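You operate a simulated robot arm through the tools that you are given. There is no shell and no other tool. Be economical: measure what you need, move in short steps, check, and stop when the job is done.

You run a simulated two-armed robot. Do the job below in one go: nothing can be reset, and whatever is moved stays where it is left.

## Task
On the assembly bench top, fold the cloth in half.

Only the result counts: the job must be done as asked and must still hold three seconds after the hand-in. Knocking over, shifting, dropping, spilling or breaking anything else fails it. Flat cloth is picked up by pressing the open fingertips on it (5 to 10 N) and closing them slowly along it; thin cloth reads only 2 to 8 mm in the jaws.

## Robot
Two 7-joint arms with two-finger parallel grippers on one trunk, on a base that drives. Base frame: it is fixed to the floor where the robot stands at the start and does not move with it; the origin is under the middle of the robot, x ahead of it, y to its left, z up; the surface under the hand at the start is at about z = 0.8. Readings come in m, rad, newtons and seconds.
The left shoulder is at the start at [0.07, 0.163, 1.12], the right one opposite. With the tool pointing down near the work surface each hand reaches from about 0.4 to 0.88 m from the robot's upright axis, wherever it stands, measured 20 degrees to its own side. Places, roughly: assembly bench top [0.6, -0.4, 0.8]. Payload 3.43 kg a hand.
The tool frame of a hand sits at the grasp point between the pads (the TCP): z along the fingers, y along the line on which they close. The tips reach 0.034 m beyond it. The gripper opens to 0.128 m. The fingers are 0.024 m wide and 0.012 m thick; the gripper's body (0.048 by 0.13 m) begins 0.096 m behind the TCP.
Orientation is told as [roll, pitch, yaw] about the base's x, y, z axes, in that order, counted from this pose: with the fingers straight down and closing along the base's y, the tool's x points along the base's -x, its y along +y and its z along -z.

## Interface
- The arms move only by the tool servo_tool. It takes "left_deltas", "right_deltas" or both (then of equal length, played together; a hand with none holds still); each is a list of rows, each a list of 7 numbers: the shift along the tool's x, y, z in units of 30 mm (1.0 is 30 mm), then the turn, a rotation vector about the tool's x, y, z in units of 8 degrees (1.0 is 8 degrees), then the opening in per cent of the stroke, from 0 (shut) to 100 (fully open). In form: [[tx, ty, tz, wx, wy, wz, gripper], ...]. A call has 1 to 12 rows; each row shifts and turns the commanded pose from where the row before left it, along the tool's axes as they then stand. A call with a number of a shift or a turn outside -1 to 1 is refused whole. Rows are played at 5 a second. More than 0.05 m and 0.15 rad between two rows, or a gripper value outside its range, and nothing of the call is played. A pose out of reach is approached as far as the arm can. The call stops where the force on the tool passes 40 N (or 10 N more than at its start, if that is more) or the arm is blocked; 0.2 s more then pass. The fingers move at their own pace (about 0.153 m/s each) and stop on an object; they squeeze with about 24 N. The grip force told is the motor's: it shows also when the fingers shut on nothing. Time passes only in rows, and 0.2 s behind the last, so rows that do not move let the fingers close. It gives the time, the measured TCP pose, the force on the tool (base axes), the opening and the grip force at its end, in the units of the frame above (readings bear some noise), with the torque about the TCP (base axes, N m) and any sound that the robot's microphone picked up.
- Cameras (640 x 400 px; columns grow to the right, rows downward): "scene" is now at [0.1201, 0.0065, 1.3166]; the picture's right is [0.10, -0.99, 0.00], its down [-0.83, -0.08, -0.55] and it looks along [0.55, 0.06, -0.83] (base axes); focal length 295 px, centre (320, 200). "left" rides on the left gripper at [0.076, 0.011, -0.16] in its tool frame; the picture's right is [-0.15, 0.99, 0.00], its down [-0.88, -0.13, -0.46] and it looks along [-0.45, -0.07, 0.89] (tool axes); focal length 234 px, centre (320, 200). "right" rides on the right gripper at [0.076, -0.011, -0.16] in its tool frame; the picture's right is [0.15, 0.99, 0.00], its down [-0.88, 0.13, -0.46] and it looks along [-0.45, 0.07, 0.89] (tool axes); focal length 234 px, centre (320, 200). There is no depth. A picture from a camera that has moved, and an enlarged one, comes with that camera's place and axes in the base frame and with its lens.
- capture(camera): a new picture of that camera. The clock stands still meanwhile.
- move_column(by): slides the trunk up (or, below 0, down) by that many m; the arms and the scene camera ride with it, the base frame stays. It gives what a move gives, with no picture.
- drive_base(legs): drives the robot by 1 to 6 legs, each [ahead, left, turn to the left] in m, m and rad, along the robot's own axes; the way and the turn of a leg run together, so that a leg with both is an arc; at most 1.5 m and 3.142 rad a leg. The arms and the cameras ride along, it lands a little off, and it stops where it bumps. It gives what a move gives.
- aim_head(pan, tilt): turns the head with the scene camera to pan (to the left, within 1.501 rad either way) and tilt (down, from -0.506 to 1.204), counted from straight ahead of the robot. It gives what a move gives.
- zoom(camera, box): a new picture of the part [left, top, right, bottom] of that camera's present view, enlarged. The clock stands still meanwhile.
- hand_in(): hands the job in; it is judged then, once.

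Go step by step. Nothing tells you exact positions but the pictures and the camera data: compare them with the known pose of the tool, close in by small moves and look again before you grip or let go. The budget is 120 turns and 92 pictures, counting those below and the enlarged ones. Unless the task says otherwise, let go and move clear before handing in, and close with one line.

The tools are called after ">>>" as name(argument=value, ...) on one line, values as JSON. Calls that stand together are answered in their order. servo_tool: Moves the arms, as the interface text tells. Its arguments: {"type":"object","properties":{"left_deltas":{"type":"array"},"right_deltas":{"type":"array"}},"required":[]} The other tools are called the same way: move_column (by) slides the trunk up or down; drive_base (legs) drives the base; aim_head (pan, tilt) turns the head that bears the scene camera; capture (camera) takes a picture; zoom (camera, box) takes an enlarged picture of a part of a camera's view; hand_in () hands the job in.

At the start:

```text
clock: 0.0
left_position: [0.2578, 0.2157, 0.4894]
left_tcp_rot: [0.015, -0.258, -0.178]
left_ft_force: [0.2, -0.1, 0.6]
left_moment: [0.04, -0.01, 0.01]
left_grip_width: 0.1283
left_grasp_force: 0.0
right_position: [0.4875, -0.1848, 1.0016]
right_tcp_rot: [0.001, 0.0, 0.0]
right_ft_force: [-0.4, 0.2, 0.5]
right_moment: [0.02, 0.01, 0.02]
right_grip_width: 0.128
right_grasp_force: 0.0
trunk travel left (down, up): [-0.6, 0.34]
robot x, y, heading: [0.0007, 0.002, 0.003]
head pan, tilt: [0.099, 0.983]
```

scene: 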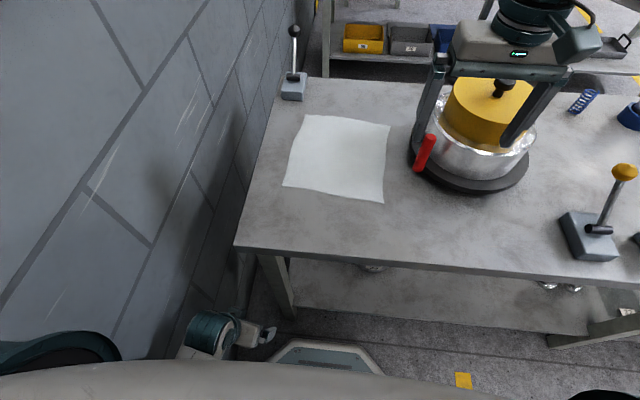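
right: 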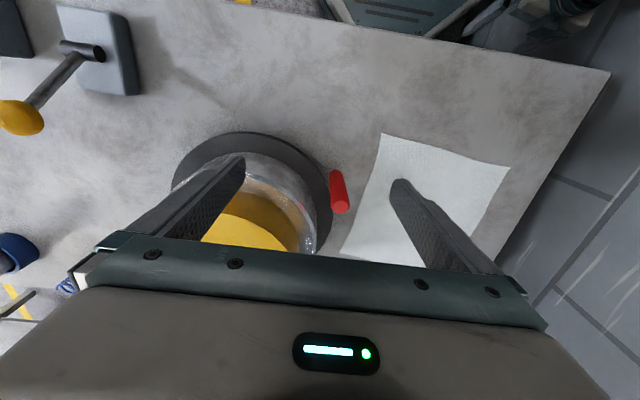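
left: 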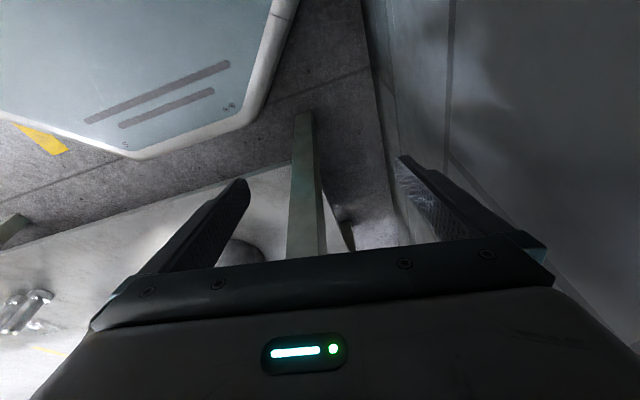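

The cloth lies at about x 0.47–0.73, y −0.11–0.13, between the wall on the left and the machine on the right. I plan to fold its near edge over onto its far edge with both hands; first I look around for clearances.

>>> aim_head(pan=0.5, tilt=0.9)

>>> capture(camera="scene")

>>> aim_head(pan=-0.2, tilt=0.55)

>>> capture(camera="scene")

```text
clock: 0.9
left_position: [0.2576, 0.2159, 0.4892]
left_tcp_rot: [0.014, -0.261, -0.178]
left_ft_force: [0.6, 0.2, 0.3]
left_moment: [-0.05, -0.02, 0.02]
left_grip_width: 0.1278
left_grasp_force: 0.0
right_position: [0.4874, -0.1834, 1.0015]
right_tcp_rot: [0.0, -0.001, 0.0]
right_ft_force: [1.1, 0.6, 0.0]
right_moment: [-0.02, -0.03, 0.01]
right_grip_width: 0.1281
right_grasp_force: 0.1
trunk travel left (down, up): [-0.6, 0.34]
robot x, y, heading: [0.0001, -0.0001, -0.001]
head pan, tilt: [0.499, 0.901]
```

```text
88 pictures are left
camera scene: at [0.1161, 0.0355, 1.3226], right [0.48, -0.88, 0.0], down [-0.69, -0.37, -0.62], along [0.55, 0.3, -0.78], focal length 295 px, centre (320, 200)
```

scene: 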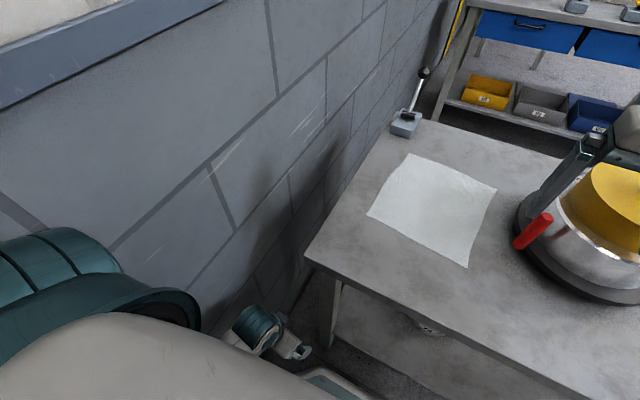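

```text
clock: 1.9
left_position: [0.2569, 0.2164, 0.4896]
left_tcp_rot: [0.015, -0.258, -0.178]
left_ft_force: [0.3, -0.6, -0.3]
left_moment: [-0.02, 0.01, -0.03]
left_grip_width: 0.128
left_grasp_force: 0.0
right_position: [0.4885, -0.1834, 1.0029]
right_tcp_rot: [0.0, 0.001, 0.001]
right_ft_force: [0.1, -0.2, 0.4]
right_moment: [0.02, 0.02, 0.01]
right_grip_width: 0.1281
right_grasp_force: 0.1
trunk travel left (down, up): [-0.6, 0.34]
robot x, y, heading: [-0.0021, 0.0009, 0.001]
head pan, tilt: [-0.201, 0.55]
```

```text
87 pictures are left
camera scene: at [0.1378, -0.0184, 1.3519], right [-0.2, -0.98, 0.0], down [-0.51, 0.1, -0.85], along [0.84, -0.17, -0.52], focal length 295 px, centre (320, 200)
```

scene: 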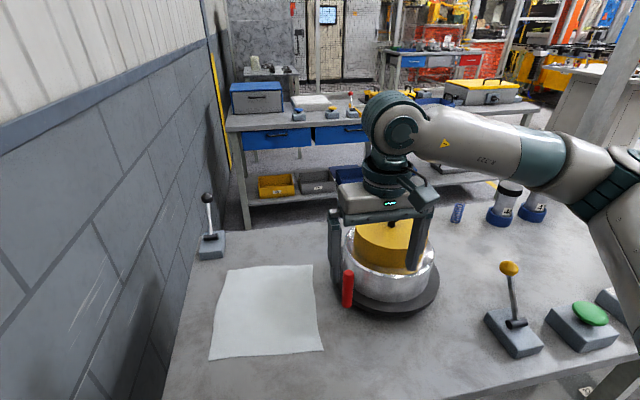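

What I took for a machine is my own right gripper above a pot, so the bench around the cloth is free apart from the pot and a lever. The wall is at about y 0.34. I raise the trunk to bring the left hand up past the bench edge.

>>> move_column(by=0.34)

>>> drive_base(legs=[[0, -0.12, 0]])

>>> aim_head(pan=0.15, tilt=0.95)

>>> capture(camera="scene")

```text
clock: 5.3
left_position: [0.2581, 0.2157, 0.8298]
left_tcp_rot: [0.014, -0.258, -0.179]
left_ft_force: [-0.4, -0.2, -0.3]
left_moment: [-0.02, -0.04, 0.02]
left_grip_width: 0.1278
left_grasp_force: 0.0
right_position: [0.4874, -0.1852, 1.3429]
right_tcp_rot: [-0.001, 0.001, 0.0]
right_ft_force: [-0.9, -0.1, 0.0]
right_moment: [0.01, 0.0, 0.01]
right_grip_width: 0.128
right_grasp_force: 0.1
trunk travel left (down, up): [-0.94, 0.0]
robot x, y, heading: [-0.0023, 0.0007, -0.003]
head pan, tilt: [-0.201, 0.55]
```

```text
clock: 6.5
left_position: [0.2575, 0.1005, 0.8305]
left_tcp_rot: [0.013, -0.26, -0.173]
left_ft_force: [0.0, -0.4, -0.1]
left_moment: [0.01, 0.01, 0.02]
left_grip_width: 0.128
left_grasp_force: 0.0
right_position: [0.4876, -0.2975, 1.3427]
right_tcp_rot: [-0.002, -0.001, 0.003]
right_ft_force: [0.0, 0.2, 0.2]
right_moment: [-0.05, 0.04, -0.04]
right_grip_width: 0.128
right_grasp_force: 0.0
trunk travel left (down, up): [-0.94, 0.0]
robot x, y, heading: [0.0011, -0.117, 0.001]
head pan, tilt: [-0.201, 0.55]
```

```text
clock: 7.4
left_position: [0.2588, 0.098, 0.8289]
left_tcp_rot: [0.016, -0.257, -0.175]
left_ft_force: [-0.4, -0.2, -0.5]
left_moment: [0.01, 0.0, -0.01]
left_grip_width: 0.1278
left_grasp_force: 0.1
right_position: [0.4893, -0.3025, 1.3425]
right_tcp_rot: [0.002, 0.0, 0.004]
right_ft_force: [0.6, 0.4, 0.1]
right_moment: [0.0, 0.04, 0.0]
right_grip_width: 0.128
right_grasp_force: 0.1
trunk travel left (down, up): [-0.94, 0.0]
robot x, y, heading: [0.0011, -0.1168, -0.0]
head pan, tilt: [0.15, 0.949]
```

```text
86 pictures are left
camera scene: at [0.122, -0.1086, 1.6591], right [0.15, -0.99, 0.0], down [-0.8, -0.12, -0.58], along [0.58, 0.09, -0.81], focal length 295 px, centre (320, 200)
```

scene: 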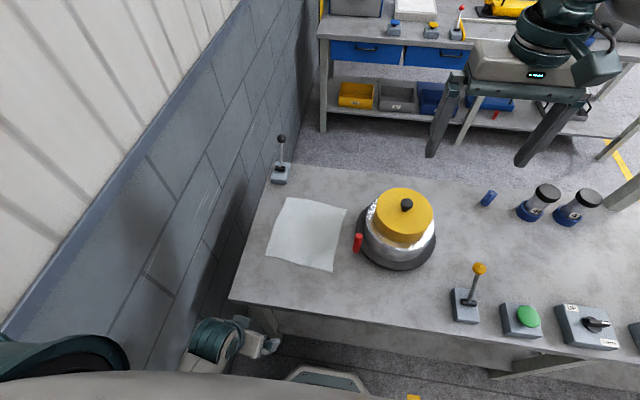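

The left hand is now level with the bench top and the cloth corners work out at about A(.73,.10), B(.715,−.11), C(.475,−.087) and D(.50,.125). I raise the left hand, straighten it and bring it forward.

>>> servo_tool(left_deltas=[[0, 0, -1, 0, 0.37, -0.08, 100], [0, 0, -1, 0, 0.37, -0.08, 100], [0, 0, -1, 0, 0.37, -0.08, 100], [0, 0, -1, 0, 0.37, -0.08, 100], [-0.3, 0, -1, 0, 0.37, -0.08, 100], [-1, 0, -1, 0, 0, 0, 100], [-1, 0, -1, 0, 0, 0, 100], [-1, 0, -1, 0, 0, 0, 100], [-1, 0, -1, 0, 0, 0, 100], [-1, 0, -1, 0, 0, 0, 100], [-1, 0, -1, 0, 0, 0, 100], [-1, 0, -1, 0, 0, 0, 100]])

```text
clock: 9.4
left_position: [0.274, 0.0243, 1.0836]
left_tcp_rot: [0.049, 0.011, -0.056]
left_ft_force: [0.1, -1.0, -0.3]
left_moment: [0.19, -0.03, -0.01]
left_grip_width: 0.1281
left_grasp_force: 0.0
left hand out of reach, approached as far as the arm can: row 5, 6, 7
right_position: [0.489, -0.3705, 1.3437]
right_tcp_rot: [-0.008, -0.011, -0.094]
right_ft_force: [1.6, -2.6, 1.2]
right_moment: [0.24, 0.2, -0.04]
right_grip_width: 0.1281
right_grasp_force: 0.0
trunk travel left (down, up): [-0.94, 0.0]
robot x, y, heading: [-0.0446, -0.138, 0.1]
head pan, tilt: [0.15, 0.949]
stopped in row 9 (left hand): the arm was blocked; the commanded pose is now the measured one
```

The left arm was blocked and the base was pushed round, most likely by the elbow against the wall. I look before going on.

>>> aim_head(pan=0.9, tilt=0.9)

>>> capture(camera="scene")

```text
clock: 10.5
left_position: [0.2791, 0.032, 1.0756]
left_tcp_rot: [0.044, 0.023, -0.065]
left_ft_force: [-0.3, -1.0, 0.0]
left_moment: [-0.01, -0.01, -0.02]
left_grip_width: 0.1278
left_grasp_force: 0.0
right_position: [0.4925, -0.3674, 1.3396]
right_tcp_rot: [-0.028, -0.014, -0.11]
right_ft_force: [-0.6, -0.3, -0.2]
right_moment: [0.0, -0.01, 0.01]
right_grip_width: 0.1279
right_grasp_force: 0.1
trunk travel left (down, up): [-0.94, 0.0]
robot x, y, heading: [-0.0393, -0.1349, 0.089]
head pan, tilt: [0.901, 0.901]
```

```text
85 pictures are left
camera scene: at [0.0661, -0.3008, 1.6755], right [0.83, -0.54, -0.09], down [-0.44, -0.56, -0.7], along [0.34, 0.62, -0.71], focal length 295 px, centre (320, 200)
```

scene: 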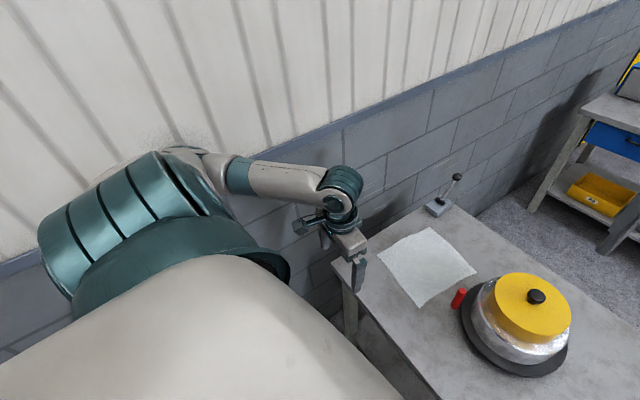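

The robot is leaning, because the elbow is pressing on the wall. I drive to the right, away from the wall, to free it.

>>> drive_base(legs=[[0, -0.12, 0]])

>>> capture(camera="scene")

```text
clock: 11.1
left_position: [0.3109, 0.1497, 1.0813]
left_tcp_rot: [0.032, 0.117, 0.031]
left_ft_force: [-0.2, 1.2, 0.3]
left_moment: [-0.02, -0.01, 0.0]
left_grip_width: 0.1279
left_grasp_force: 0.0
right_position: [0.5267, -0.3469, 1.3279]
right_tcp_rot: [-0.227, -0.095, -0.464]
right_ft_force: [1.6, -1.5, 0.9]
right_moment: [0.14, 0.07, -0.04]
right_grip_width: 0.1284
right_grasp_force: 0.1
trunk travel left (down, up): [-0.94, 0.0]
robot x, y, heading: [-0.0123, -0.1427, 0.03]
head pan, tilt: [0.901, 0.901]
stopped in leg 1: the robot was blocked; the commanded pose is now the measured one
```

```text
84 pictures are left
camera scene: at [0.0824, -0.343, 1.6742], right [0.8, -0.59, -0.09], down [-0.47, -0.52, -0.71], along [0.37, 0.62, -0.7], focal length 295 px, centre (320, 200)
```

scene: 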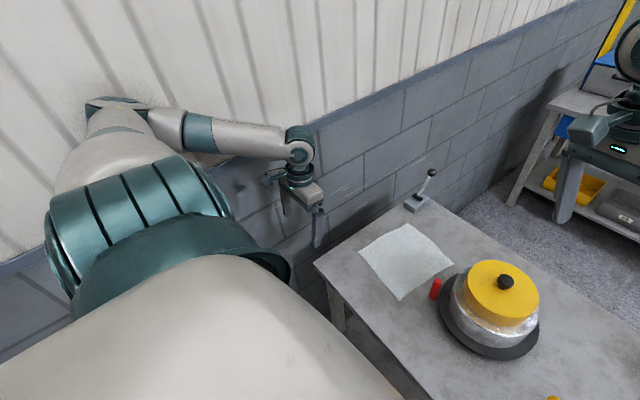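

I let things settle and read the state again.

>>> servo_tool(left_deltas=[[0, 0, 0, 0, 0, 0, 100], [0, 0, 0, 0, 0, 0, 100], [0, 0, 0, 0, 0, 0, 100], [0, 0, 0, 0, 0, 0, 100], [0, 0, 0, 0, 0, 0, 100]])

>>> capture(camera="scene")

```text
clock: 11.4
left_position: [0.3266, 0.2259, 1.11]
left_tcp_rot: [0.045, 0.107, 0.073]
left_ft_force: [-2.6, 2.0, 1.9]
left_moment: [-0.17, -0.32, 0.01]
left_grip_width: 0.1283
left_grasp_force: 0.1
right_position: [0.5294, -0.3145, 1.3171]
right_tcp_rot: [-0.35, -0.155, -0.505]
right_ft_force: [1.4, -3.2, 0.5]
right_moment: [0.3, 0.13, -0.08]
right_grip_width: 0.1278
right_grasp_force: 0.1
trunk travel left (down, up): [-0.94, 0.0]
robot x, y, heading: [-0.0124, -0.1507, 0.021]
head pan, tilt: [0.901, 0.901]
stopped in row 1 (left hand): the arm was blocked; the commanded pose is now the measured one
```

```text
83 pictures are left
camera scene: at [0.0885, -0.3438, 1.6771], right [0.8, -0.6, -0.1], down [-0.47, -0.52, -0.71], along [0.37, 0.61, -0.7], focal length 295 px, centre (320, 200)
```

scene: 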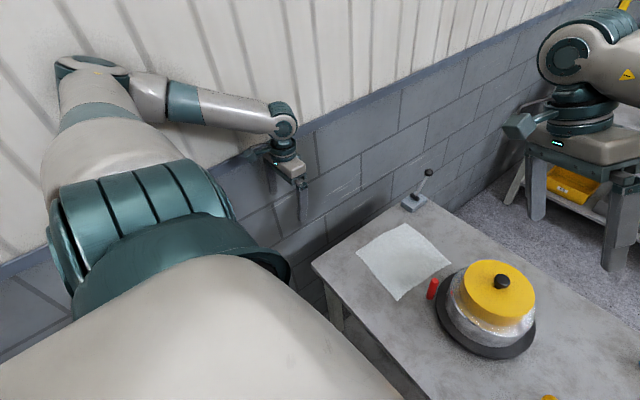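

The elbow is still jammed and the trunk leans to the right. I drive away from the wall again in steps.

>>> drive_base(legs=[[0, -0.1, 0]])

>>> drive_base(legs=[[0, -0.1, 0]])

>>> capture(camera="scene")

```text
clock: 12.1
left_position: [0.3131, 0.2079, 1.0127]
left_tcp_rot: [-0.304, 0.179, 0.168]
left_ft_force: [0.7, 0.5, 0.2]
left_moment: [-0.12, 0.11, 0.01]
left_grip_width: 0.1276
left_grasp_force: 0.0
right_position: [0.5142, -0.2396, 1.2552]
right_tcp_rot: [-0.54, -0.184, -0.334]
right_ft_force: [0.8, -1.1, 1.5]
right_moment: [0.11, -0.01, -0.05]
right_grip_width: 0.128
right_grasp_force: 0.1
trunk travel left (down, up): [-0.94, 0.0]
robot x, y, heading: [-0.001, -0.1612, -0.01]
head pan, tilt: [0.901, 0.901]
stopped in leg 1: the robot was blocked; the commanded pose is now the measured one
```

```text
clock: 12.8
left_position: [0.357, 0.1331, 0.9659]
left_tcp_rot: [-0.849, 0.22, -0.008]
left_ft_force: [0.4, 3.1, -1.5]
left_moment: [-0.36, 0.03, 0.04]
left_grip_width: 0.1281
left_grasp_force: 0.1
right_position: [0.543, -0.2265, 1.1485]
right_tcp_rot: [-0.774, -0.15, -0.233]
right_ft_force: [0.1, 0.4, 2.1]
right_moment: [0.18, -0.01, 0.02]
right_grip_width: 0.1278
right_grasp_force: 0.1
trunk travel left (down, up): [-0.94, 0.0]
robot x, y, heading: [0.0064, -0.1782, -0.028]
head pan, tilt: [0.901, 0.901]
stopped in leg 1: the robot was blocked; the commanded pose is now the measured one
```

```text
82 pictures are left
camera scene: at [0.0931, -0.2966, 1.6736], right [0.77, -0.64, -0.06], down [-0.5, -0.53, -0.68], along [0.4, 0.56, -0.73], focal length 295 px, centre (320, 200)
```

scene: 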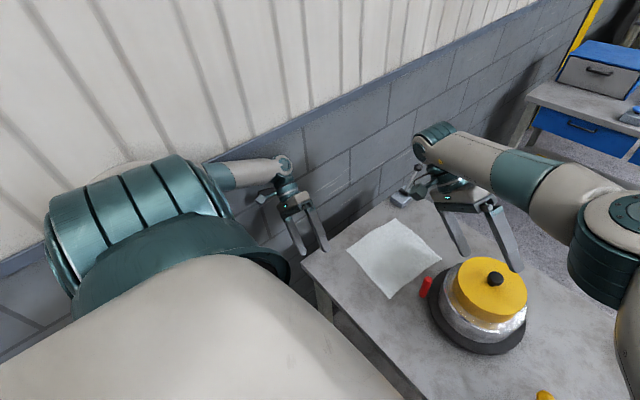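

The right hand is swinging toward the pot, so I lift it clear while holding the left hand still.

>>> servo_tool(right_deltas=[[0, -0.5, -0.5, 0, 0, 0, 100], [0, -0.5, -0.5, 0, 0, 0, 100], [0, -0.5, -0.5, 0, 0, 0, 100], [0, 0, 0, 0, 0, 0, 100]])

>>> capture(camera="scene")

```text
clock: 13.2
left_position: [0.3789, 0.1178, 0.9531]
left_tcp_rot: [-1.013, 0.179, -0.179]
left_ft_force: [5.1, 11.5, -1.1]
left_moment: [-0.88, 0.33, -0.06]
left_grip_width: 0.128
left_grasp_force: 0.2
right_position: [0.5618, -0.2652, 1.1002]
right_tcp_rot: [-0.891, -0.108, -0.255]
right_ft_force: [2.2, 3.2, 1.4]
right_moment: [-0.07, 0.15, -0.16]
right_grip_width: 0.128
right_grasp_force: 0.0
right hand out of reach, approached as far as the arm can: row 1
trunk travel left (down, up): [-0.94, 0.0]
robot x, y, heading: [0.0129, -0.1881, -0.062]
head pan, tilt: [0.901, 0.901]
stopped in row 1 (left hand): the arm was blocked; the commanded pose is now the measured one
```

```text
81 pictures are left
camera scene: at [0.0942, -0.2716, 1.6727], right [0.74, -0.67, -0.05], down [-0.52, -0.53, -0.67], along [0.43, 0.52, -0.74], focal length 295 px, centre (320, 200)
```

scene: 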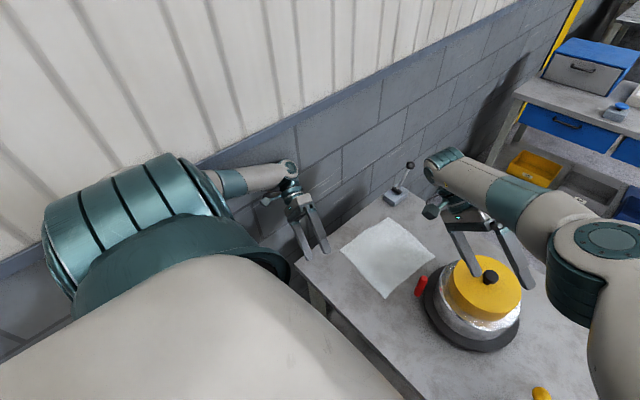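

Both hands need to come up; I move both upward together.

>>> servo_tool(left_deltas=[[0, -0.4, -0.25, 0, 0, 0, 100], [0, -0.4, -0.25, 0, 0, 0, 100], [0, -0.4, -0.25, 0, 0, 0, 100]], right_deltas=[[0, -0.6, -0.5, 0, 0, 0, 100], [0, -0.6, -0.5, 0, 0, 0, 100], [0, -0.6, -0.5, 0, 0, 0, 100]])

>>> servo_tool(right_deltas=[[0, 0, 0, 0, 0, 0, 100], [0, 0, 0, 0, 0, 0, 100], [0, 0, 0, 0, 0, 0, 100]])

>>> capture(camera="scene")

```text
clock: 13.5
left_position: [0.401, 0.1137, 0.9344]
left_tcp_rot: [-1.134, 0.155, -0.342]
left_ft_force: [5.1, 19.1, 0.6]
left_moment: [-1.05, 0.27, 0.54]
left_grip_width: 0.1277
left_grasp_force: 0.1
right_position: [0.5868, -0.3122, 1.0667]
right_tcp_rot: [-0.98, -0.049, -0.316]
right_ft_force: [2.7, 2.5, 0.4]
right_moment: [-0.04, 0.14, -0.18]
right_grip_width: 0.1278
right_grasp_force: 0.0
right hand out of reach, approached as far as the arm can: row 1
trunk travel left (down, up): [-0.94, 0.0]
robot x, y, heading: [0.0307, -0.202, -0.116]
head pan, tilt: [0.901, 0.901]
stopped in row 1 (left hand): the arm was blocked; the commanded pose is now the measured one
```

```text
clock: 13.8
left_position: [0.4523, 0.115, 0.8944]
left_tcp_rot: [-1.188, 0.166, -0.407]
left_ft_force: [-4.0, -30.5, -4.2]
left_moment: [1.05, -0.02, -1.22]
left_grip_width: 0.1278
left_grasp_force: 0.1
right_position: [0.6239, -0.363, 1.0668]
right_tcp_rot: [-1.011, -0.1, -0.499]
right_ft_force: [2.0, -3.2, 2.6]
right_moment: [0.48, -0.02, -0.42]
right_grip_width: 0.128
right_grasp_force: 0.0
trunk travel left (down, up): [-0.94, 0.0]
robot x, y, heading: [0.0588, -0.2143, -0.204]
head pan, tilt: [0.901, 0.901]
stopped in row 1 (left hand): the arm was blocked; the commanded pose is now the measured one
```

```text
80 pictures are left
camera scene: at [0.1458, -0.2072, 1.6634], right [0.64, -0.77, -0.01], down [-0.59, -0.49, -0.64], along [0.49, 0.41, -0.77], focal length 295 px, centre (320, 200)
```

scene: 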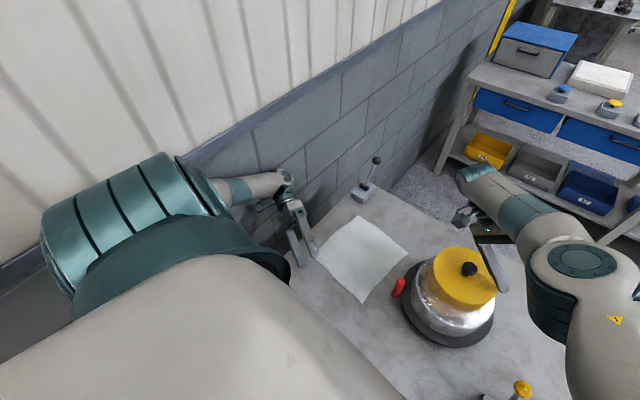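

The trunk is upright again, but the left wrist is jammed against the wall and the right fingers are just above the lid level (knob top about z 0.99). I pull the left hand away from the wall and upward and lift the right hand.

>>> servo_tool(left_deltas=[[0, -0.6, 0.5, 0, 0, 0, 100], [0, -0.6, 0.5, 0, 0, 0, 100]], right_deltas=[[0, -0.85, -0.5, 0, 0, 0, 100], [0, -0.85, -0.5, 0, 0, 0, 100]])

>>> capture(camera="scene")

```text
clock: 14.6
left_position: [0.4657, 0.0482, 0.9244]
left_tcp_rot: [-1.169, 0.182, -0.412]
left_ft_force: [0.2, -0.6, -0.5]
left_moment: [0.06, 0.01, -0.03]
left_grip_width: 0.1281
left_grasp_force: 0.1
right_position: [0.6237, -0.3505, 1.1311]
right_tcp_rot: [-0.991, -0.07, -0.448]
right_ft_force: [-0.4, 0.0, -0.3]
right_moment: [0.03, -0.06, 0.0]
right_grip_width: 0.1281
right_grasp_force: 0.0
right hand out of reach, approached as far as the arm can: row 1
trunk travel left (down, up): [-0.94, 0.0]
robot x, y, heading: [0.0719, -0.2106, -0.224]
head pan, tilt: [0.901, 0.901]
stopped in row 2 (left hand): the arm was blocked; the commanded pose is now the measured one
```

```text
79 pictures are left
camera scene: at [0.1758, -0.2121, 1.6649], right [0.63, -0.78, -0.02], down [-0.61, -0.48, -0.63], along [0.49, 0.41, -0.77], focal length 295 px, centre (320, 200)
```

scene: 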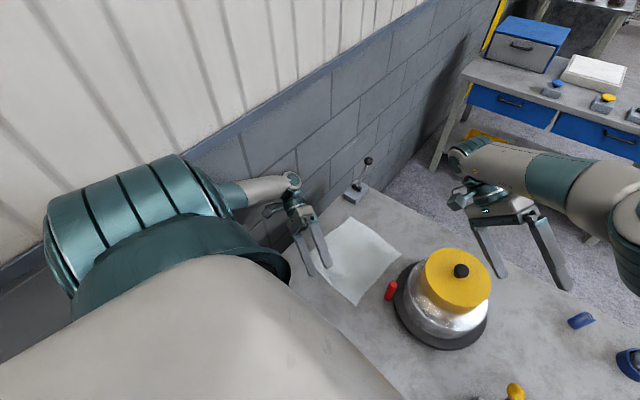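

Both hands came free. I go on raising the right hand while the left one moves up and slightly inward.

>>> servo_tool(left_deltas=[[0, -0.6, 0.3, 0, 0, 0, 100], [0, -0.6, 0.3, 0, 0, 0, 100], [0, -0.6, 0, 0, 0, 0, 100], [0, 0, 0, 0, 0, 0, 100]], right_deltas=[[0, -0.85, -0.5, 0, 0, 0, 100], [0, -0.85, -0.5, 0, 0, 0, 100], [0, -0.85, -0.5, 0, 0, 0, 100], [0, -0.85, -0.5, 0, 0, 0, 100]])

>>> capture(camera="scene")

```text
clock: 15.8
left_position: [0.462, -0.0027, 0.9677]
left_tcp_rot: [-1.175, 0.177, -0.427]
left_ft_force: [0.0, 0.0, -0.9]
left_moment: [0.02, -0.01, 0.01]
left_grip_width: 0.128
left_grasp_force: 0.0
right_position: [0.6139, -0.3657, 1.2518]
right_tcp_rot: [-0.987, -0.073, -0.464]
right_ft_force: [-1.1, -0.1, 0.1]
right_moment: [0.02, -0.02, 0.01]
right_grip_width: 0.1279
right_grasp_force: 0.1
trunk travel left (down, up): [-0.94, 0.0]
robot x, y, heading: [0.074, -0.2191, -0.233]
head pan, tilt: [0.901, 0.901]
stopped in row 4 (left hand): the arm was blocked; the commanded pose is now the measured one
```

```text
78 pictures are left
camera scene: at [0.1766, -0.2188, 1.6649], right [0.61, -0.79, -0.02], down [-0.62, -0.47, -0.63], along [0.49, 0.4, -0.77], focal length 295 px, centre (320, 200)
```

scene: 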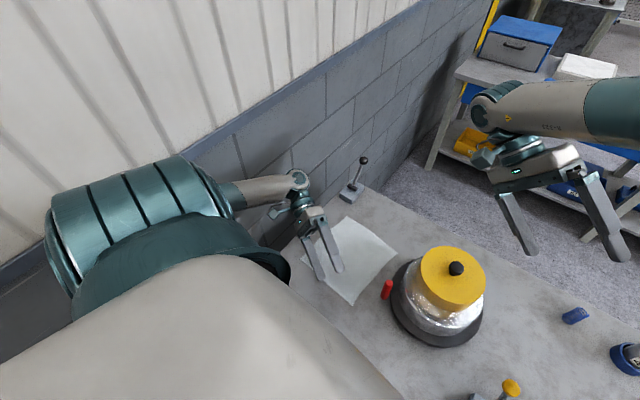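

Both hands are clear. I back the base away from the wall and bench, then straighten the heading.

>>> drive_base(legs=[[-0.06, -0.06, 0]])

>>> capture(camera="scene")

```text
clock: 16.9
left_position: [0.3968, -0.021, 0.9562]
left_tcp_rot: [-1.2, 0.177, -0.429]
left_ft_force: [0.7, 0.9, -0.7]
left_moment: [-0.06, 0.01, -0.02]
left_grip_width: 0.1277
left_grasp_force: 0.0
right_position: [0.5518, -0.3769, 1.2474]
right_tcp_rot: [-1.014, -0.077, -0.458]
right_ft_force: [-0.3, 0.4, -0.7]
right_moment: [-0.05, 0.06, -0.01]
right_grip_width: 0.1279
right_grasp_force: 0.0
trunk travel left (down, up): [-0.94, 0.0]
robot x, y, heading: [0.0021, -0.2612, -0.238]
head pan, tilt: [0.901, 0.901]
```

```text
77 pictures are left
camera scene: at [0.119, -0.2195, 1.6614], right [0.62, -0.79, 0.0], down [-0.62, -0.48, -0.62], along [0.48, 0.38, -0.79], focal length 295 px, centre (320, 200)
```

scene: 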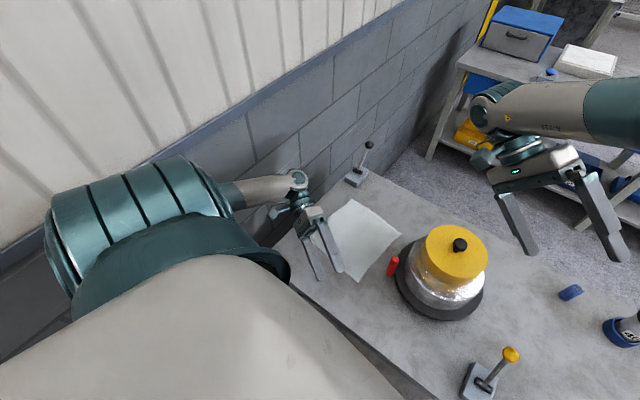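

The trunk is steady. I now turn both hands upright (fingers down) while moving the left one forward, so that its arm stretches rather than folds.

>>> servo_tool(left_deltas=[[-0.5, 0, 0, -0.86, 0, 0, 60], [-0.5, 0, 0, -0.86, 0, 0, 60], [-0.5, 0, 0, -0.86, 0, 0, 60], [-0.5, 0, 0, -0.86, 0, 0, 60], [-0.5, 0, 0, -0.86, 0, 0, 60], [-0.5, 0, 0, -0.86, 0, 0, 60], [-0.5, 0, 0, -0.86, 0, 0, 60], [-0.5, 0, 0, -0.86, 0, 0, 60], [0, 0, 0, -0.86, 0, 0, 60], [0, 0, 0, -0.86, 0, 0, 60]], right_deltas=[[0, 0, 0, -0.73, 0, 0, 60], [0, 0, 0, -0.73, 0, 0, 60], [0, 0, 0, -0.73, 0, 0, 60], [0, 0, 0, -0.73, 0, 0, 60], [0, 0, 0, -0.73, 0, 0, 60], [0, 0, 0, -0.73, 0, 0, 60], [0, 0, 0, -0.73, 0, 0, 60], [0, 0, 0, -0.73, 0, 0, 60], [0, 0, 0, -0.73, 0, 0, 60], [0, 0, 0, -0.73, 0, 0, 60]])

>>> capture(camera="scene")

```text
clock: 19.1
left_position: [0.4971, -0.0737, 0.9379]
left_tcp_rot: [0.01, 0.173, -0.426]
left_ft_force: [-0.6, 0.4, 0.3]
left_moment: [0.04, -0.02, 0.02]
left_grip_width: 0.0771
left_grasp_force: 0.1
right_position: [0.5448, -0.3831, 1.2513]
right_tcp_rot: [0.011, -0.08, -0.46]
right_ft_force: [-0.9, -0.9, -0.6]
right_moment: [0.06, 0.02, 0.0]
right_grip_width: 0.0766
right_grasp_force: 0.1
trunk travel left (down, up): [-0.94, 0.0]
robot x, y, heading: [0.0015, -0.2583, -0.236]
head pan, tilt: [0.901, 0.901]
```

```text
76 pictures are left
camera scene: at [0.1082, -0.2281, 1.6628], right [0.62, -0.79, 0.0], down [-0.62, -0.48, -0.62], along [0.49, 0.38, -0.78], focal length 295 px, centre (320, 200)
```

scene: 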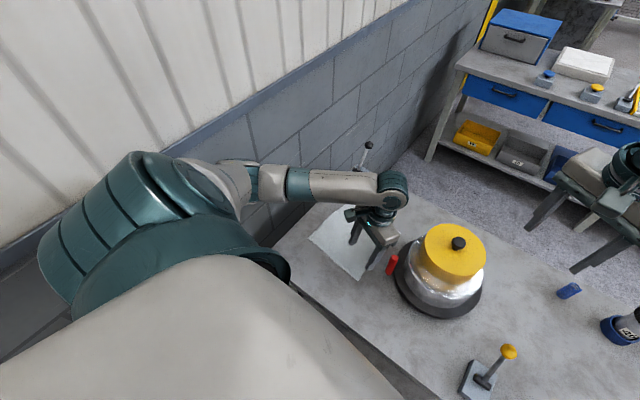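

Both hands are upright now. I correct yaw and pitch and move the left hand out over corner D, watching the elbow.

>>> servo_tool(left_deltas=[[0, 0, 0, 0, -0.32, -0.55, 60], [0, 0, 0, 0, -0.32, -0.55, 60], [0, 0, 0, 0, -0.32, -0.55, 60], [0, 0, 0, 0, -0.32, -0.55, 60], [0, 0.7, 0, 0, 0, 0, 60], [0, 0.7, 0, 0, 0, 0, 60], [0, 0.7, 0, 0, 0, 0, 60], [0, 0.7, 0, 0, 0, 0, 60], [0, 0.7, 0, 0, 0, 0, 60], [0, 0.7, 0, 0, 0, 0, 60], [0, 0.7, 0, 0, 0, 0, 60]], right_deltas=[[0, 0, 0, 0, 0.14, -0.6, 60], [0, 0, 0, 0, 0.14, -0.6, 60], [0, 0, 0, 0, 0.14, -0.6, 60], [0, 0, 0, 0, 0.14, -0.6, 60], [0, 0, 0, 0, 0, 0, 60], [0, 0, 0, 0, 0, 0, 60], [0, 0, 0, 0, 0, 0, 60], [0, 0, 0, 0, 0, 0, 60], [0, 0, 0, 0, 0, 0, 60], [0, 0, 0, 0, 0, 0, 60], [0, 0, 0, 0, 0, 0, 60]])

>>> capture(camera="scene")

```text
clock: 21.5
left_position: [0.5199, 0.0621, 0.9436]
left_tcp_rot: [0.035, -0.009, -0.128]
left_ft_force: [-0.3, -0.1, 0.7]
left_moment: [-0.01, 0.01, -0.03]
left_grip_width: 0.0767
left_grasp_force: 0.1
right_position: [0.5484, -0.3925, 1.2483]
right_tcp_rot: [0.003, 0.001, -0.127]
right_ft_force: [-0.8, 0.0, 0.6]
right_moment: [-0.03, -0.01, 0.0]
right_grip_width: 0.0768
right_grasp_force: 0.2
trunk travel left (down, up): [-0.94, 0.0]
robot x, y, heading: [0.007, -0.261, -0.244]
head pan, tilt: [0.901, 0.901]
```

```text
75 pictures are left
camera scene: at [0.1129, -0.2374, 1.6625], right [0.61, -0.79, -0.01], down [-0.62, -0.48, -0.62], along [0.49, 0.39, -0.78], focal length 295 px, centre (320, 200)
```

scene: 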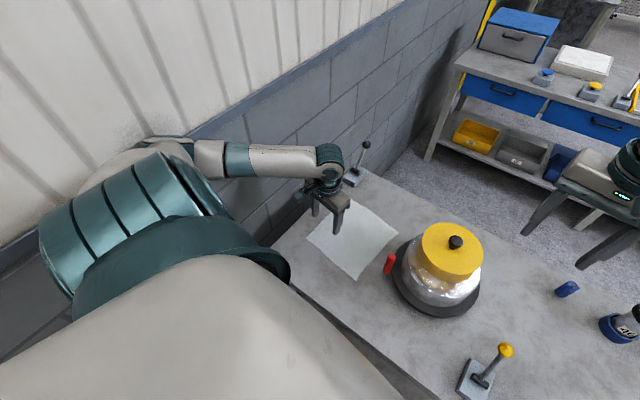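

The elbow is again close to the wall, so I shift the robot further right and a little forward; the hands have room for that.

>>> drive_base(legs=[[0.05, -0.11, 0]])

>>> servo_tool(left_deltas=[[0.2, 0.6, 0, 0, 0, 0, 60], [0.2, 0.6, 0, 0, 0, 0, 60], [0.2, 0.6, 0, 0, 0, 0, 60], [0.2, 0.6, 0, 0, 0, 0, 60]])

>>> capture(camera="scene")

```text
clock: 22.8
left_position: [0.5366, -0.0398, 0.9423]
left_tcp_rot: [0.029, -0.014, -0.121]
left_ft_force: [0.2, -0.5, 0.1]
left_moment: [-0.03, -0.03, -0.01]
left_grip_width: 0.0767
left_grasp_force: 0.0
right_position: [0.569, -0.4939, 1.2513]
right_tcp_rot: [-0.008, -0.003, -0.119]
right_ft_force: [-0.3, 0.2, 0.2]
right_moment: [-0.02, 0.04, 0.02]
right_grip_width: 0.0769
right_grasp_force: 0.2
trunk travel left (down, up): [-0.94, 0.0]
robot x, y, heading: [0.0233, -0.3759, -0.228]
head pan, tilt: [0.901, 0.901]
```

```text
clock: 23.8
left_position: [0.5228, 0.0349, 0.9431]
left_tcp_rot: [0.029, -0.014, -0.121]
left_ft_force: [0.0, 0.1, 0.3]
left_moment: [-0.03, 0.03, -0.04]
left_grip_width: 0.0769
left_grasp_force: 0.0
right_position: [0.5679, -0.4955, 1.2516]
right_tcp_rot: [-0.005, -0.004, -0.12]
right_ft_force: [-0.2, 0.2, -0.1]
right_moment: [0.01, -0.04, 0.0]
right_grip_width: 0.0768
right_grasp_force: 0.1
trunk travel left (down, up): [-0.94, 0.0]
robot x, y, heading: [0.0245, -0.3739, -0.233]
head pan, tilt: [0.901, 0.901]
```

```text
74 pictures are left
camera scene: at [0.1308, -0.3404, 1.6626], right [0.62, -0.79, 0.0], down [-0.62, -0.49, -0.62], along [0.49, 0.38, -0.78], focal length 295 px, centre (320, 200)
```

scene: 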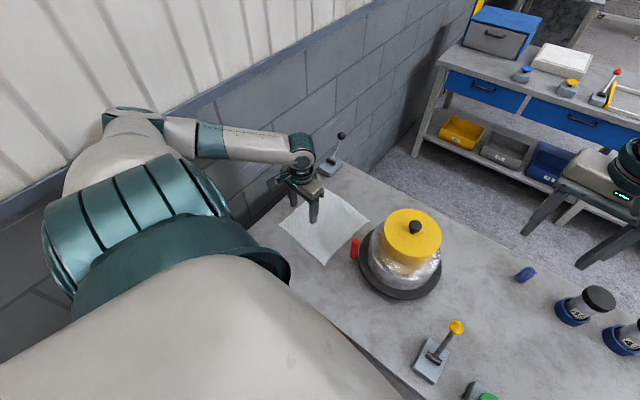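

The trunk is upright and the elbow is free. I bring the right hand high over the pot to above corner C.

>>> servo_tool(right_deltas=[[0.35, 0.95, 0, 0, 0, 0, 40], [0.35, 0.95, 0, 0, 0, 0, 40], [0.35, 0.95, 0, 0, 0, 0, 40], [0.35, 0.95, 0, 0, 0, 0, 40], [0.35, 0.95, 0, 0, 0, 0, 40], [0.35, 0.95, 0, 0, 0, 0, 40], [0.35, 0.95, 0, 0, 0, 0, 40], [0.35, 0.95, 0, 0, 0, 0, 40], [0.35, 0.95, 0, 0, 0, 0, 40], [0.35, 0.95, 0, 0, 0, 0, 40], [0.35, 0.95, 0, 0, 0, 0, 40], [0.35, 0.95, 0, 0, 0, 0, 40]], left_deltas=[[0, 0.5, 0, 0, 0, 0, 40], [0, 0.5, 0, 0, 0, 0, 40], [0, 0.5, 0, 0, 0, 0, 40], [0, 0, 0, 0, 0, 0, 40], [0, 0, 0, 0, 0, 0, 40], [0, 0, 0, 0, 0, 0, 40], [0, 0, 0, 0, 0, 0, 40], [0, 0, 0, 0, 0, 0, 40], [0, 0, 0, 0, 0, 0, 40], [0, 0, 0, 0, 0, 0, 40], [0, 0, 0, 0, 0, 0, 40], [0, 0, 0, 0, 0, 0, 40]])

>>> capture(camera="scene")

```text
clock: 26.4
left_position: [0.5291, 0.0768, 0.9455]
left_tcp_rot: [0.032, -0.012, -0.122]
left_ft_force: [-0.5, -0.5, -0.7]
left_moment: [0.03, 0.03, -0.02]
left_grip_width: 0.0513
left_grasp_force: 0.0
right_position: [0.4961, -0.1851, 1.2493]
right_tcp_rot: [-0.002, -0.002, -0.12]
right_ft_force: [0.2, 0.6, -0.5]
right_moment: [0.07, 0.01, 0.01]
right_grip_width: 0.0513
right_grasp_force: 0.0
right hand out of reach, approached as far as the arm can: row 11, 12
trunk travel left (down, up): [-0.94, 0.0]
robot x, y, heading: [0.0231, -0.3751, -0.233]
head pan, tilt: [0.901, 0.901]
```

```text
73 pictures are left
camera scene: at [0.1319, -0.3428, 1.6626], right [0.62, -0.79, 0.0], down [-0.62, -0.48, -0.62], along [0.49, 0.39, -0.78], focal length 295 px, centre (320, 200)
```

scene: 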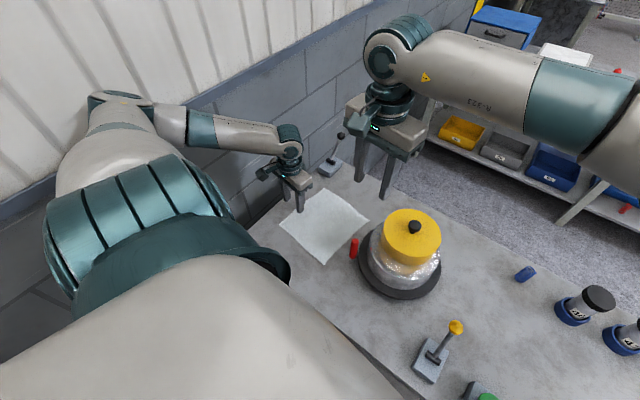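

The right hand cannot cross that far at this heading, so the robot has to turn left toward the cloth. First I lift both hands and move them so that the turn leaves them clear of the wall and the pot.

>>> servo_tool(right_deltas=[[-0.4, -0.85, 0, 0, 0, 0, 40], [-0.4, -0.85, 0, 0, 0, 0, 40], [-0.4, -0.85, 0, 0, 0, 0, 40], [-0.4, -0.85, 0, 0, 0, 0, 40], [-0.4, -0.85, 0, 0, 0, 0, 40], [-0.4, -0.85, 0, 0, 0, 0, 40], [-0.4, -0.85, 0, 0, 0, 0, 40], [0, 0, 0, 0, 0, 0, 40], [0, 0, 0, 0, 0, 0, 40], [0, 0, 0, 0, 0, 0, 40], [0, 0, 0, 0, 0, 0, 40], [0, 0, 0, 0, 0, 0, 40]], left_deltas=[[0, 0, -1, 0, 0, 0, 40], [0, 0, -1, 0, 0, 0, 40], [0, 0, -1, 0, 0, 0, 40], [0, 0, -1, 0, 0, 0, 40], [0, 0, -1, 0, 0, 0, 40], [-0.55, -0.9, 0, 0, 0, 0, 40], [-0.55, -0.9, 0, 0, 0, 0, 40], [-0.55, -0.9, 0, 0, 0, 0, 40], [-0.55, -0.9, 0, 0, 0, 0, 40], [-0.55, -0.9, 0, 0, 0, 0, 40], [-0.55, -0.9, 0, 0, 0, 0, 40], [-0.55, -0.9, 0, 0, 0, 0, 40]])

>>> capture(camera="scene")

```text
clock: 29.0
left_position: [0.6199, -0.1281, 1.0903]
left_tcp_rot: [0.032, -0.011, -0.118]
left_ft_force: [0.7, 0.3, 0.5]
left_moment: [0.01, 0.02, 0.03]
left_grip_width: 0.0514
left_grasp_force: 0.1
right_position: [0.561, -0.3684, 1.2482]
right_tcp_rot: [-0.003, -0.001, -0.118]
right_ft_force: [-0.5, -0.2, 0.3]
right_moment: [0.01, -0.01, -0.01]
right_grip_width: 0.0511
right_grasp_force: 0.1
trunk travel left (down, up): [-0.94, 0.0]
robot x, y, heading: [0.0253, -0.3759, -0.231]
head pan, tilt: [0.901, 0.901]
```

```text
72 pictures are left
camera scene: at [0.1327, -0.3428, 1.6626], right [0.62, -0.79, 0.0], down [-0.62, -0.48, -0.62], along [0.49, 0.39, -0.78], focal length 295 px, centre (320, 200)
```

scene: 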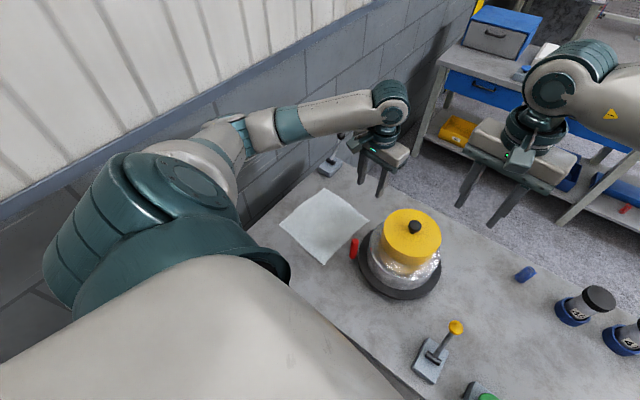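

There is good room now. I turn left in two steps, checking the lean between them.

>>> drive_base(legs=[[0, 0, 0.18]])

>>> drive_base(legs=[[0, 0, 0.17]])

>>> aim_head(pan=0.35, tilt=0.95)

>>> capture(camera="scene")

```text
clock: 30.1
left_position: [0.5634, -0.0236, 1.0933]
left_tcp_rot: [0.034, -0.013, 0.061]
left_ft_force: [-0.8, 0.5, -0.1]
left_moment: [-0.01, -0.01, 0.0]
left_grip_width: 0.0512
left_grasp_force: 0.1
right_position: [0.5498, -0.2711, 1.2475]
right_tcp_rot: [-0.004, -0.001, 0.063]
right_ft_force: [-0.2, 0.2, 0.9]
right_moment: [0.02, 0.0, 0.05]
right_grip_width: 0.0515
right_grasp_force: 0.1
trunk travel left (down, up): [-0.94, 0.0]
robot x, y, heading: [0.0225, -0.3773, -0.049]
head pan, tilt: [0.901, 0.901]
```

```text
clock: 31.1
left_position: [0.4981, 0.0612, 1.0924]
left_tcp_rot: [0.033, -0.01, 0.233]
left_ft_force: [-1.0, -1.3, -0.1]
left_moment: [0.01, -0.01, 0.02]
left_grip_width: 0.0513
left_grasp_force: 0.0
right_position: [0.5264, -0.1848, 1.2467]
right_tcp_rot: [-0.004, -0.003, 0.232]
right_ft_force: [-0.4, 0.1, -0.5]
right_moment: [0.01, 0.02, 0.0]
right_grip_width: 0.0514
right_grasp_force: 0.1
trunk travel left (down, up): [-0.94, 0.0]
robot x, y, heading: [0.0241, -0.3775, 0.118]
head pan, tilt: [0.901, 0.901]
```

```text
clock: 32.1
left_position: [0.4969, 0.063, 1.0926]
left_tcp_rot: [0.03, -0.012, 0.231]
left_ft_force: [0.0, -0.1, 0.6]
left_moment: [-0.01, 0.02, 0.01]
left_grip_width: 0.0511
left_grasp_force: 0.0
right_position: [0.5251, -0.1846, 1.2468]
right_tcp_rot: [-0.006, -0.003, 0.232]
right_ft_force: [-0.9, -0.2, -1.1]
right_moment: [0.0, -0.01, -0.02]
right_grip_width: 0.051
right_grasp_force: 0.1
trunk travel left (down, up): [-0.94, 0.0]
robot x, y, heading: [0.0255, -0.3818, 0.116]
head pan, tilt: [0.351, 0.949]
```

```text
71 pictures are left
camera scene: at [0.138, -0.3379, 1.659], right [0.45, -0.89, 0.0], down [-0.72, -0.37, -0.58], along [0.52, 0.26, -0.81], focal length 295 px, centre (320, 200)
```

scene: 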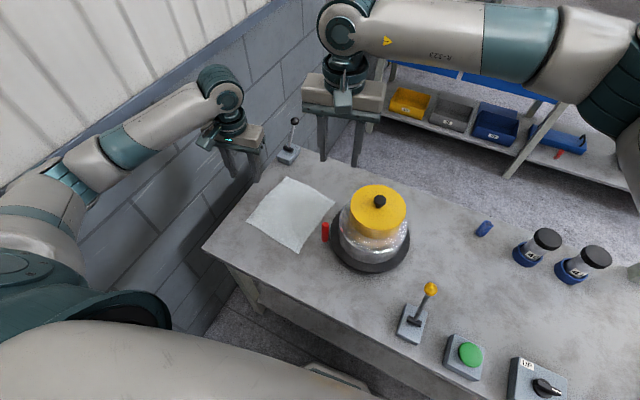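

All clear and upright. I turn both hands back to the cloth's yaw (−0.12) and place them above their corners before lowering the trunk.

>>> servo_tool(right_deltas=[[0, 0, 0, 0, 0, 0.83, 40], [0, 0, 0, 0, 0, 0.83, 40], [0, 0, 0, 0, 0, 0.83, 40], [0.3, 0.8, 0, 0, 0, 0, 40], [0.3, 0.8, 0, 0, 0, 0, 40], [0.3, 0.8, 0, 0, 0, 0, 40], [0.3, 0.8, 0, 0, 0, 0, 40], [0.3, 0.8, 0, 0, 0, 0, 40]], left_deltas=[[0, 0, 0, 0, 0, 0.83, 40], [0, 0, 0, 0, 0, 0.83, 40], [0, 0, 0, 0, 0, 0.83, 40], [-0.3, 0.5, 0, -0.1, 0, 0, 40], [-0.3, 0.5, 0, -0.12, 0, 0, 40], [0, 0, 0, 0, 0, 0, 40], [0, 0, 0, 0, 0, 0, 40], [0, 0, 0, 0, 0, 0, 40]])

>>> move_column(by=-0.15)

>>> capture(camera="scene")

>>> capture(camera="right")

>>> capture(camera="left")

```text
clock: 33.9
left_position: [0.5163, 0.0922, 1.0905]
left_tcp_rot: [0.063, 0.0, -0.116]
left_ft_force: [0.1, 0.3, 0.9]
left_moment: [-0.02, 0.03, 0.01]
left_grip_width: 0.0511
left_grasp_force: 0.1
right_position: [0.4925, -0.06, 1.2435]
right_tcp_rot: [-0.006, -0.001, -0.118]
right_ft_force: [-1.0, 0.9, 0.6]
right_moment: [0.01, -0.01, -0.01]
right_grip_width: 0.0511
right_grasp_force: 0.0
trunk travel left (down, up): [-0.94, 0.0]
robot x, y, heading: [0.0248, -0.3775, 0.118]
head pan, tilt: [0.351, 0.949]
```

```text
clock: 35.7
left_position: [0.5178, 0.0905, 0.9416]
left_tcp_rot: [0.064, -0.002, -0.115]
left_ft_force: [0.2, -0.2, 0.1]
left_moment: [0.0, -0.01, 0.03]
left_grip_width: 0.0513
left_grasp_force: 0.0
right_position: [0.4924, -0.0618, 1.0945]
right_tcp_rot: [-0.003, -0.004, -0.115]
right_ft_force: [0.2, 0.8, 0.0]
right_moment: [0.02, 0.05, -0.03]
right_grip_width: 0.0512
right_grasp_force: 0.1
trunk travel left (down, up): [-0.79, 0.15]
robot x, y, heading: [0.0256, -0.3784, 0.121]
head pan, tilt: [0.351, 0.949]
```

```text
70 pictures are left
camera scene: at [0.138, -0.3381, 1.5091], right [0.45, -0.89, 0.0], down [-0.72, -0.37, -0.58], along [0.52, 0.26, -0.81], focal length 295 px, centre (320, 200)
```

scene: 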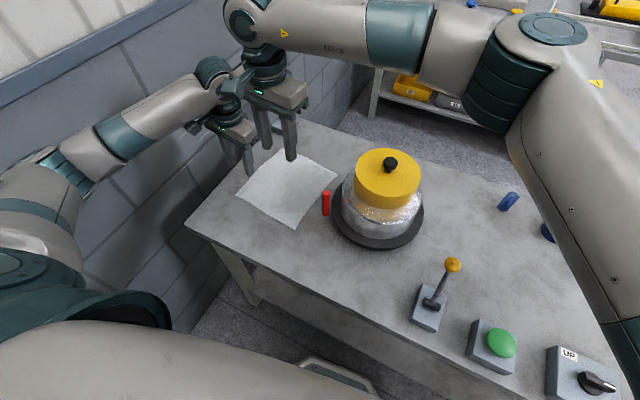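

```text
69 pictures are left
camera right: at [0.417, -0.0643, 1.2531], right [-0.03, 1.0, 0.0], down [0.89, 0.03, 0.46], along [0.46, 0.01, -0.89], focal length 234 px, centre (320, 200)
```

right: 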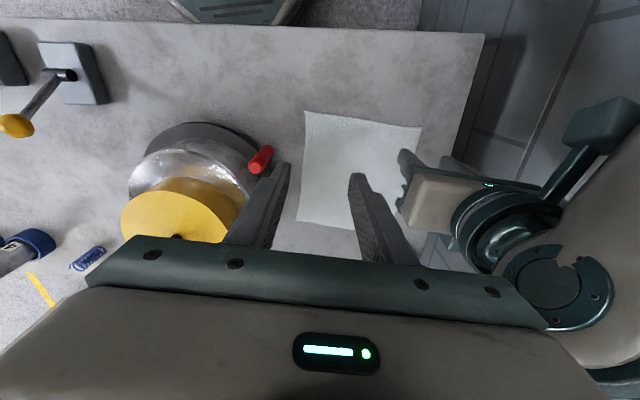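

```text
68 pictures are left
camera left: at [0.4418, 0.1, 1.1018], right [0.26, 0.96, 0.06], down [0.86, -0.26, 0.45], along [0.45, -0.06, -0.89], focal length 234 px, centre (320, 200)
```

left: 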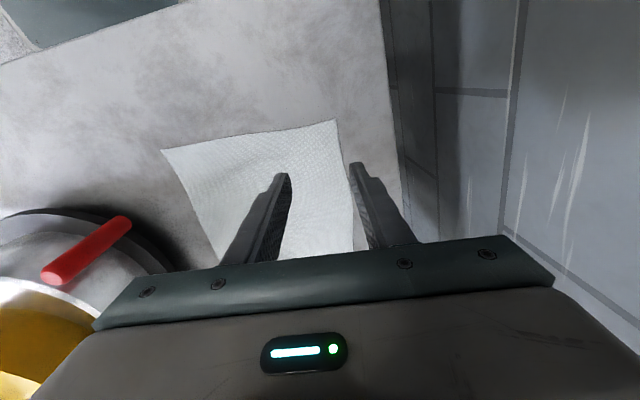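

Both wrist cameras agree: C is at (0.470, −0.094) and D at (0.493, 0.125). I lower both hands to about z 0.875 over gripping points just inside these corners.

>>> servo_tool(right_deltas=[[0.17, -0.41, 0.5, 0, 0, 0, 23], [0, 0, 1, 0, 0, 0, 23], [0, 0, 1, 0, 0, 0, 23], [0, 0, 1, 0, 0, 0, 23], [0, 0, 1, 0, 0, 0, 23], [0, 0, 1, 0, 0, 0, 23], [0, 0, 1, 0, 0, 0, 23], [0, 0, 0.8, 0, 0, 0, 23]], left_deltas=[[0.24, 0.16, 0.3, 0.23, 0, 0, 23], [0.24, 0.16, 0.3, 0.23, 0, 0, 23], [0, 0, 0.3, 0, 0, 0, 23], [0, 0, 0.3, 0, 0, 0, 23], [0, 0, 0.3, 0, 0, 0, 23], [0, 0, 0.3, 0, 0, 0, 23], [0, 0, 0.3, 0, 0, 0, 23], [0, 0, 0.1, 0, 0, 0, 23]])

>>> capture(camera="right")

>>> capture(camera="left")

>>> capture(camera="scene")

```text
clock: 37.5
left_position: [0.5055, 0.1039, 0.8766]
left_tcp_rot: [0.001, -0.002, -0.116]
left_ft_force: [-0.1, 0.3, -0.3]
left_moment: [-0.03, 0.0, 0.02]
left_grip_width: 0.0294
left_grasp_force: 0.0
right_position: [0.4885, -0.0735, 0.8759]
right_tcp_rot: [-0.004, -0.003, -0.115]
right_ft_force: [-1.2, 0.1, 0.1]
right_moment: [-0.03, 0.0, 0.02]
right_grip_width: 0.0295
right_grasp_force: 0.1
trunk travel left (down, up): [-0.79, 0.15]
robot x, y, heading: [0.0237, -0.3753, 0.126]
head pan, tilt: [0.351, 0.949]
```

```text
67 pictures are left
camera right: at [0.412, -0.0753, 1.035], right [-0.03, 1.0, 0.0], down [0.89, 0.03, 0.46], along [0.46, 0.01, -0.89], focal length 234 px, centre (320, 200)
```

right: 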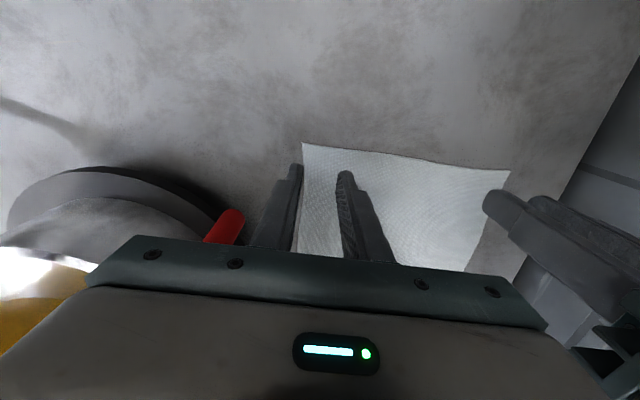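

```text
66 pictures are left
camera left: at [0.4308, 0.1228, 1.0368], right [0.26, 0.97, 0.0], down [0.86, -0.23, 0.46], along [0.44, -0.12, -0.89], focal length 234 px, centre (320, 200)
```

left: 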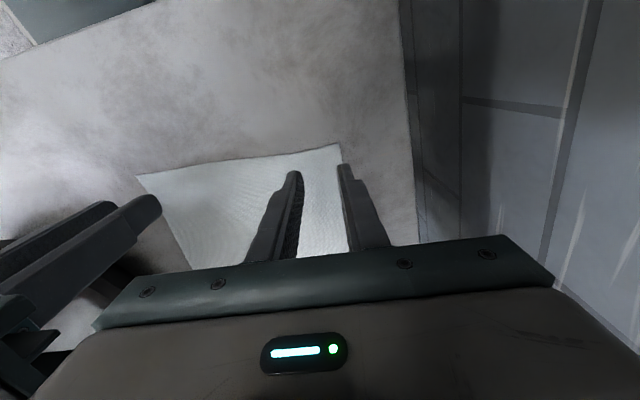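

```text
65 pictures are left
camera scene: at [0.1382, -0.3377, 1.509], right [0.45, -0.89, 0.0], down [-0.73, -0.37, -0.58], along [0.52, 0.26, -0.81], focal length 295 px, centre (320, 200)
```

scene: 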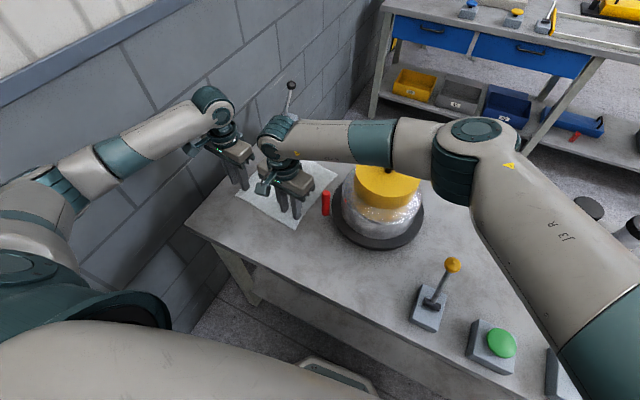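

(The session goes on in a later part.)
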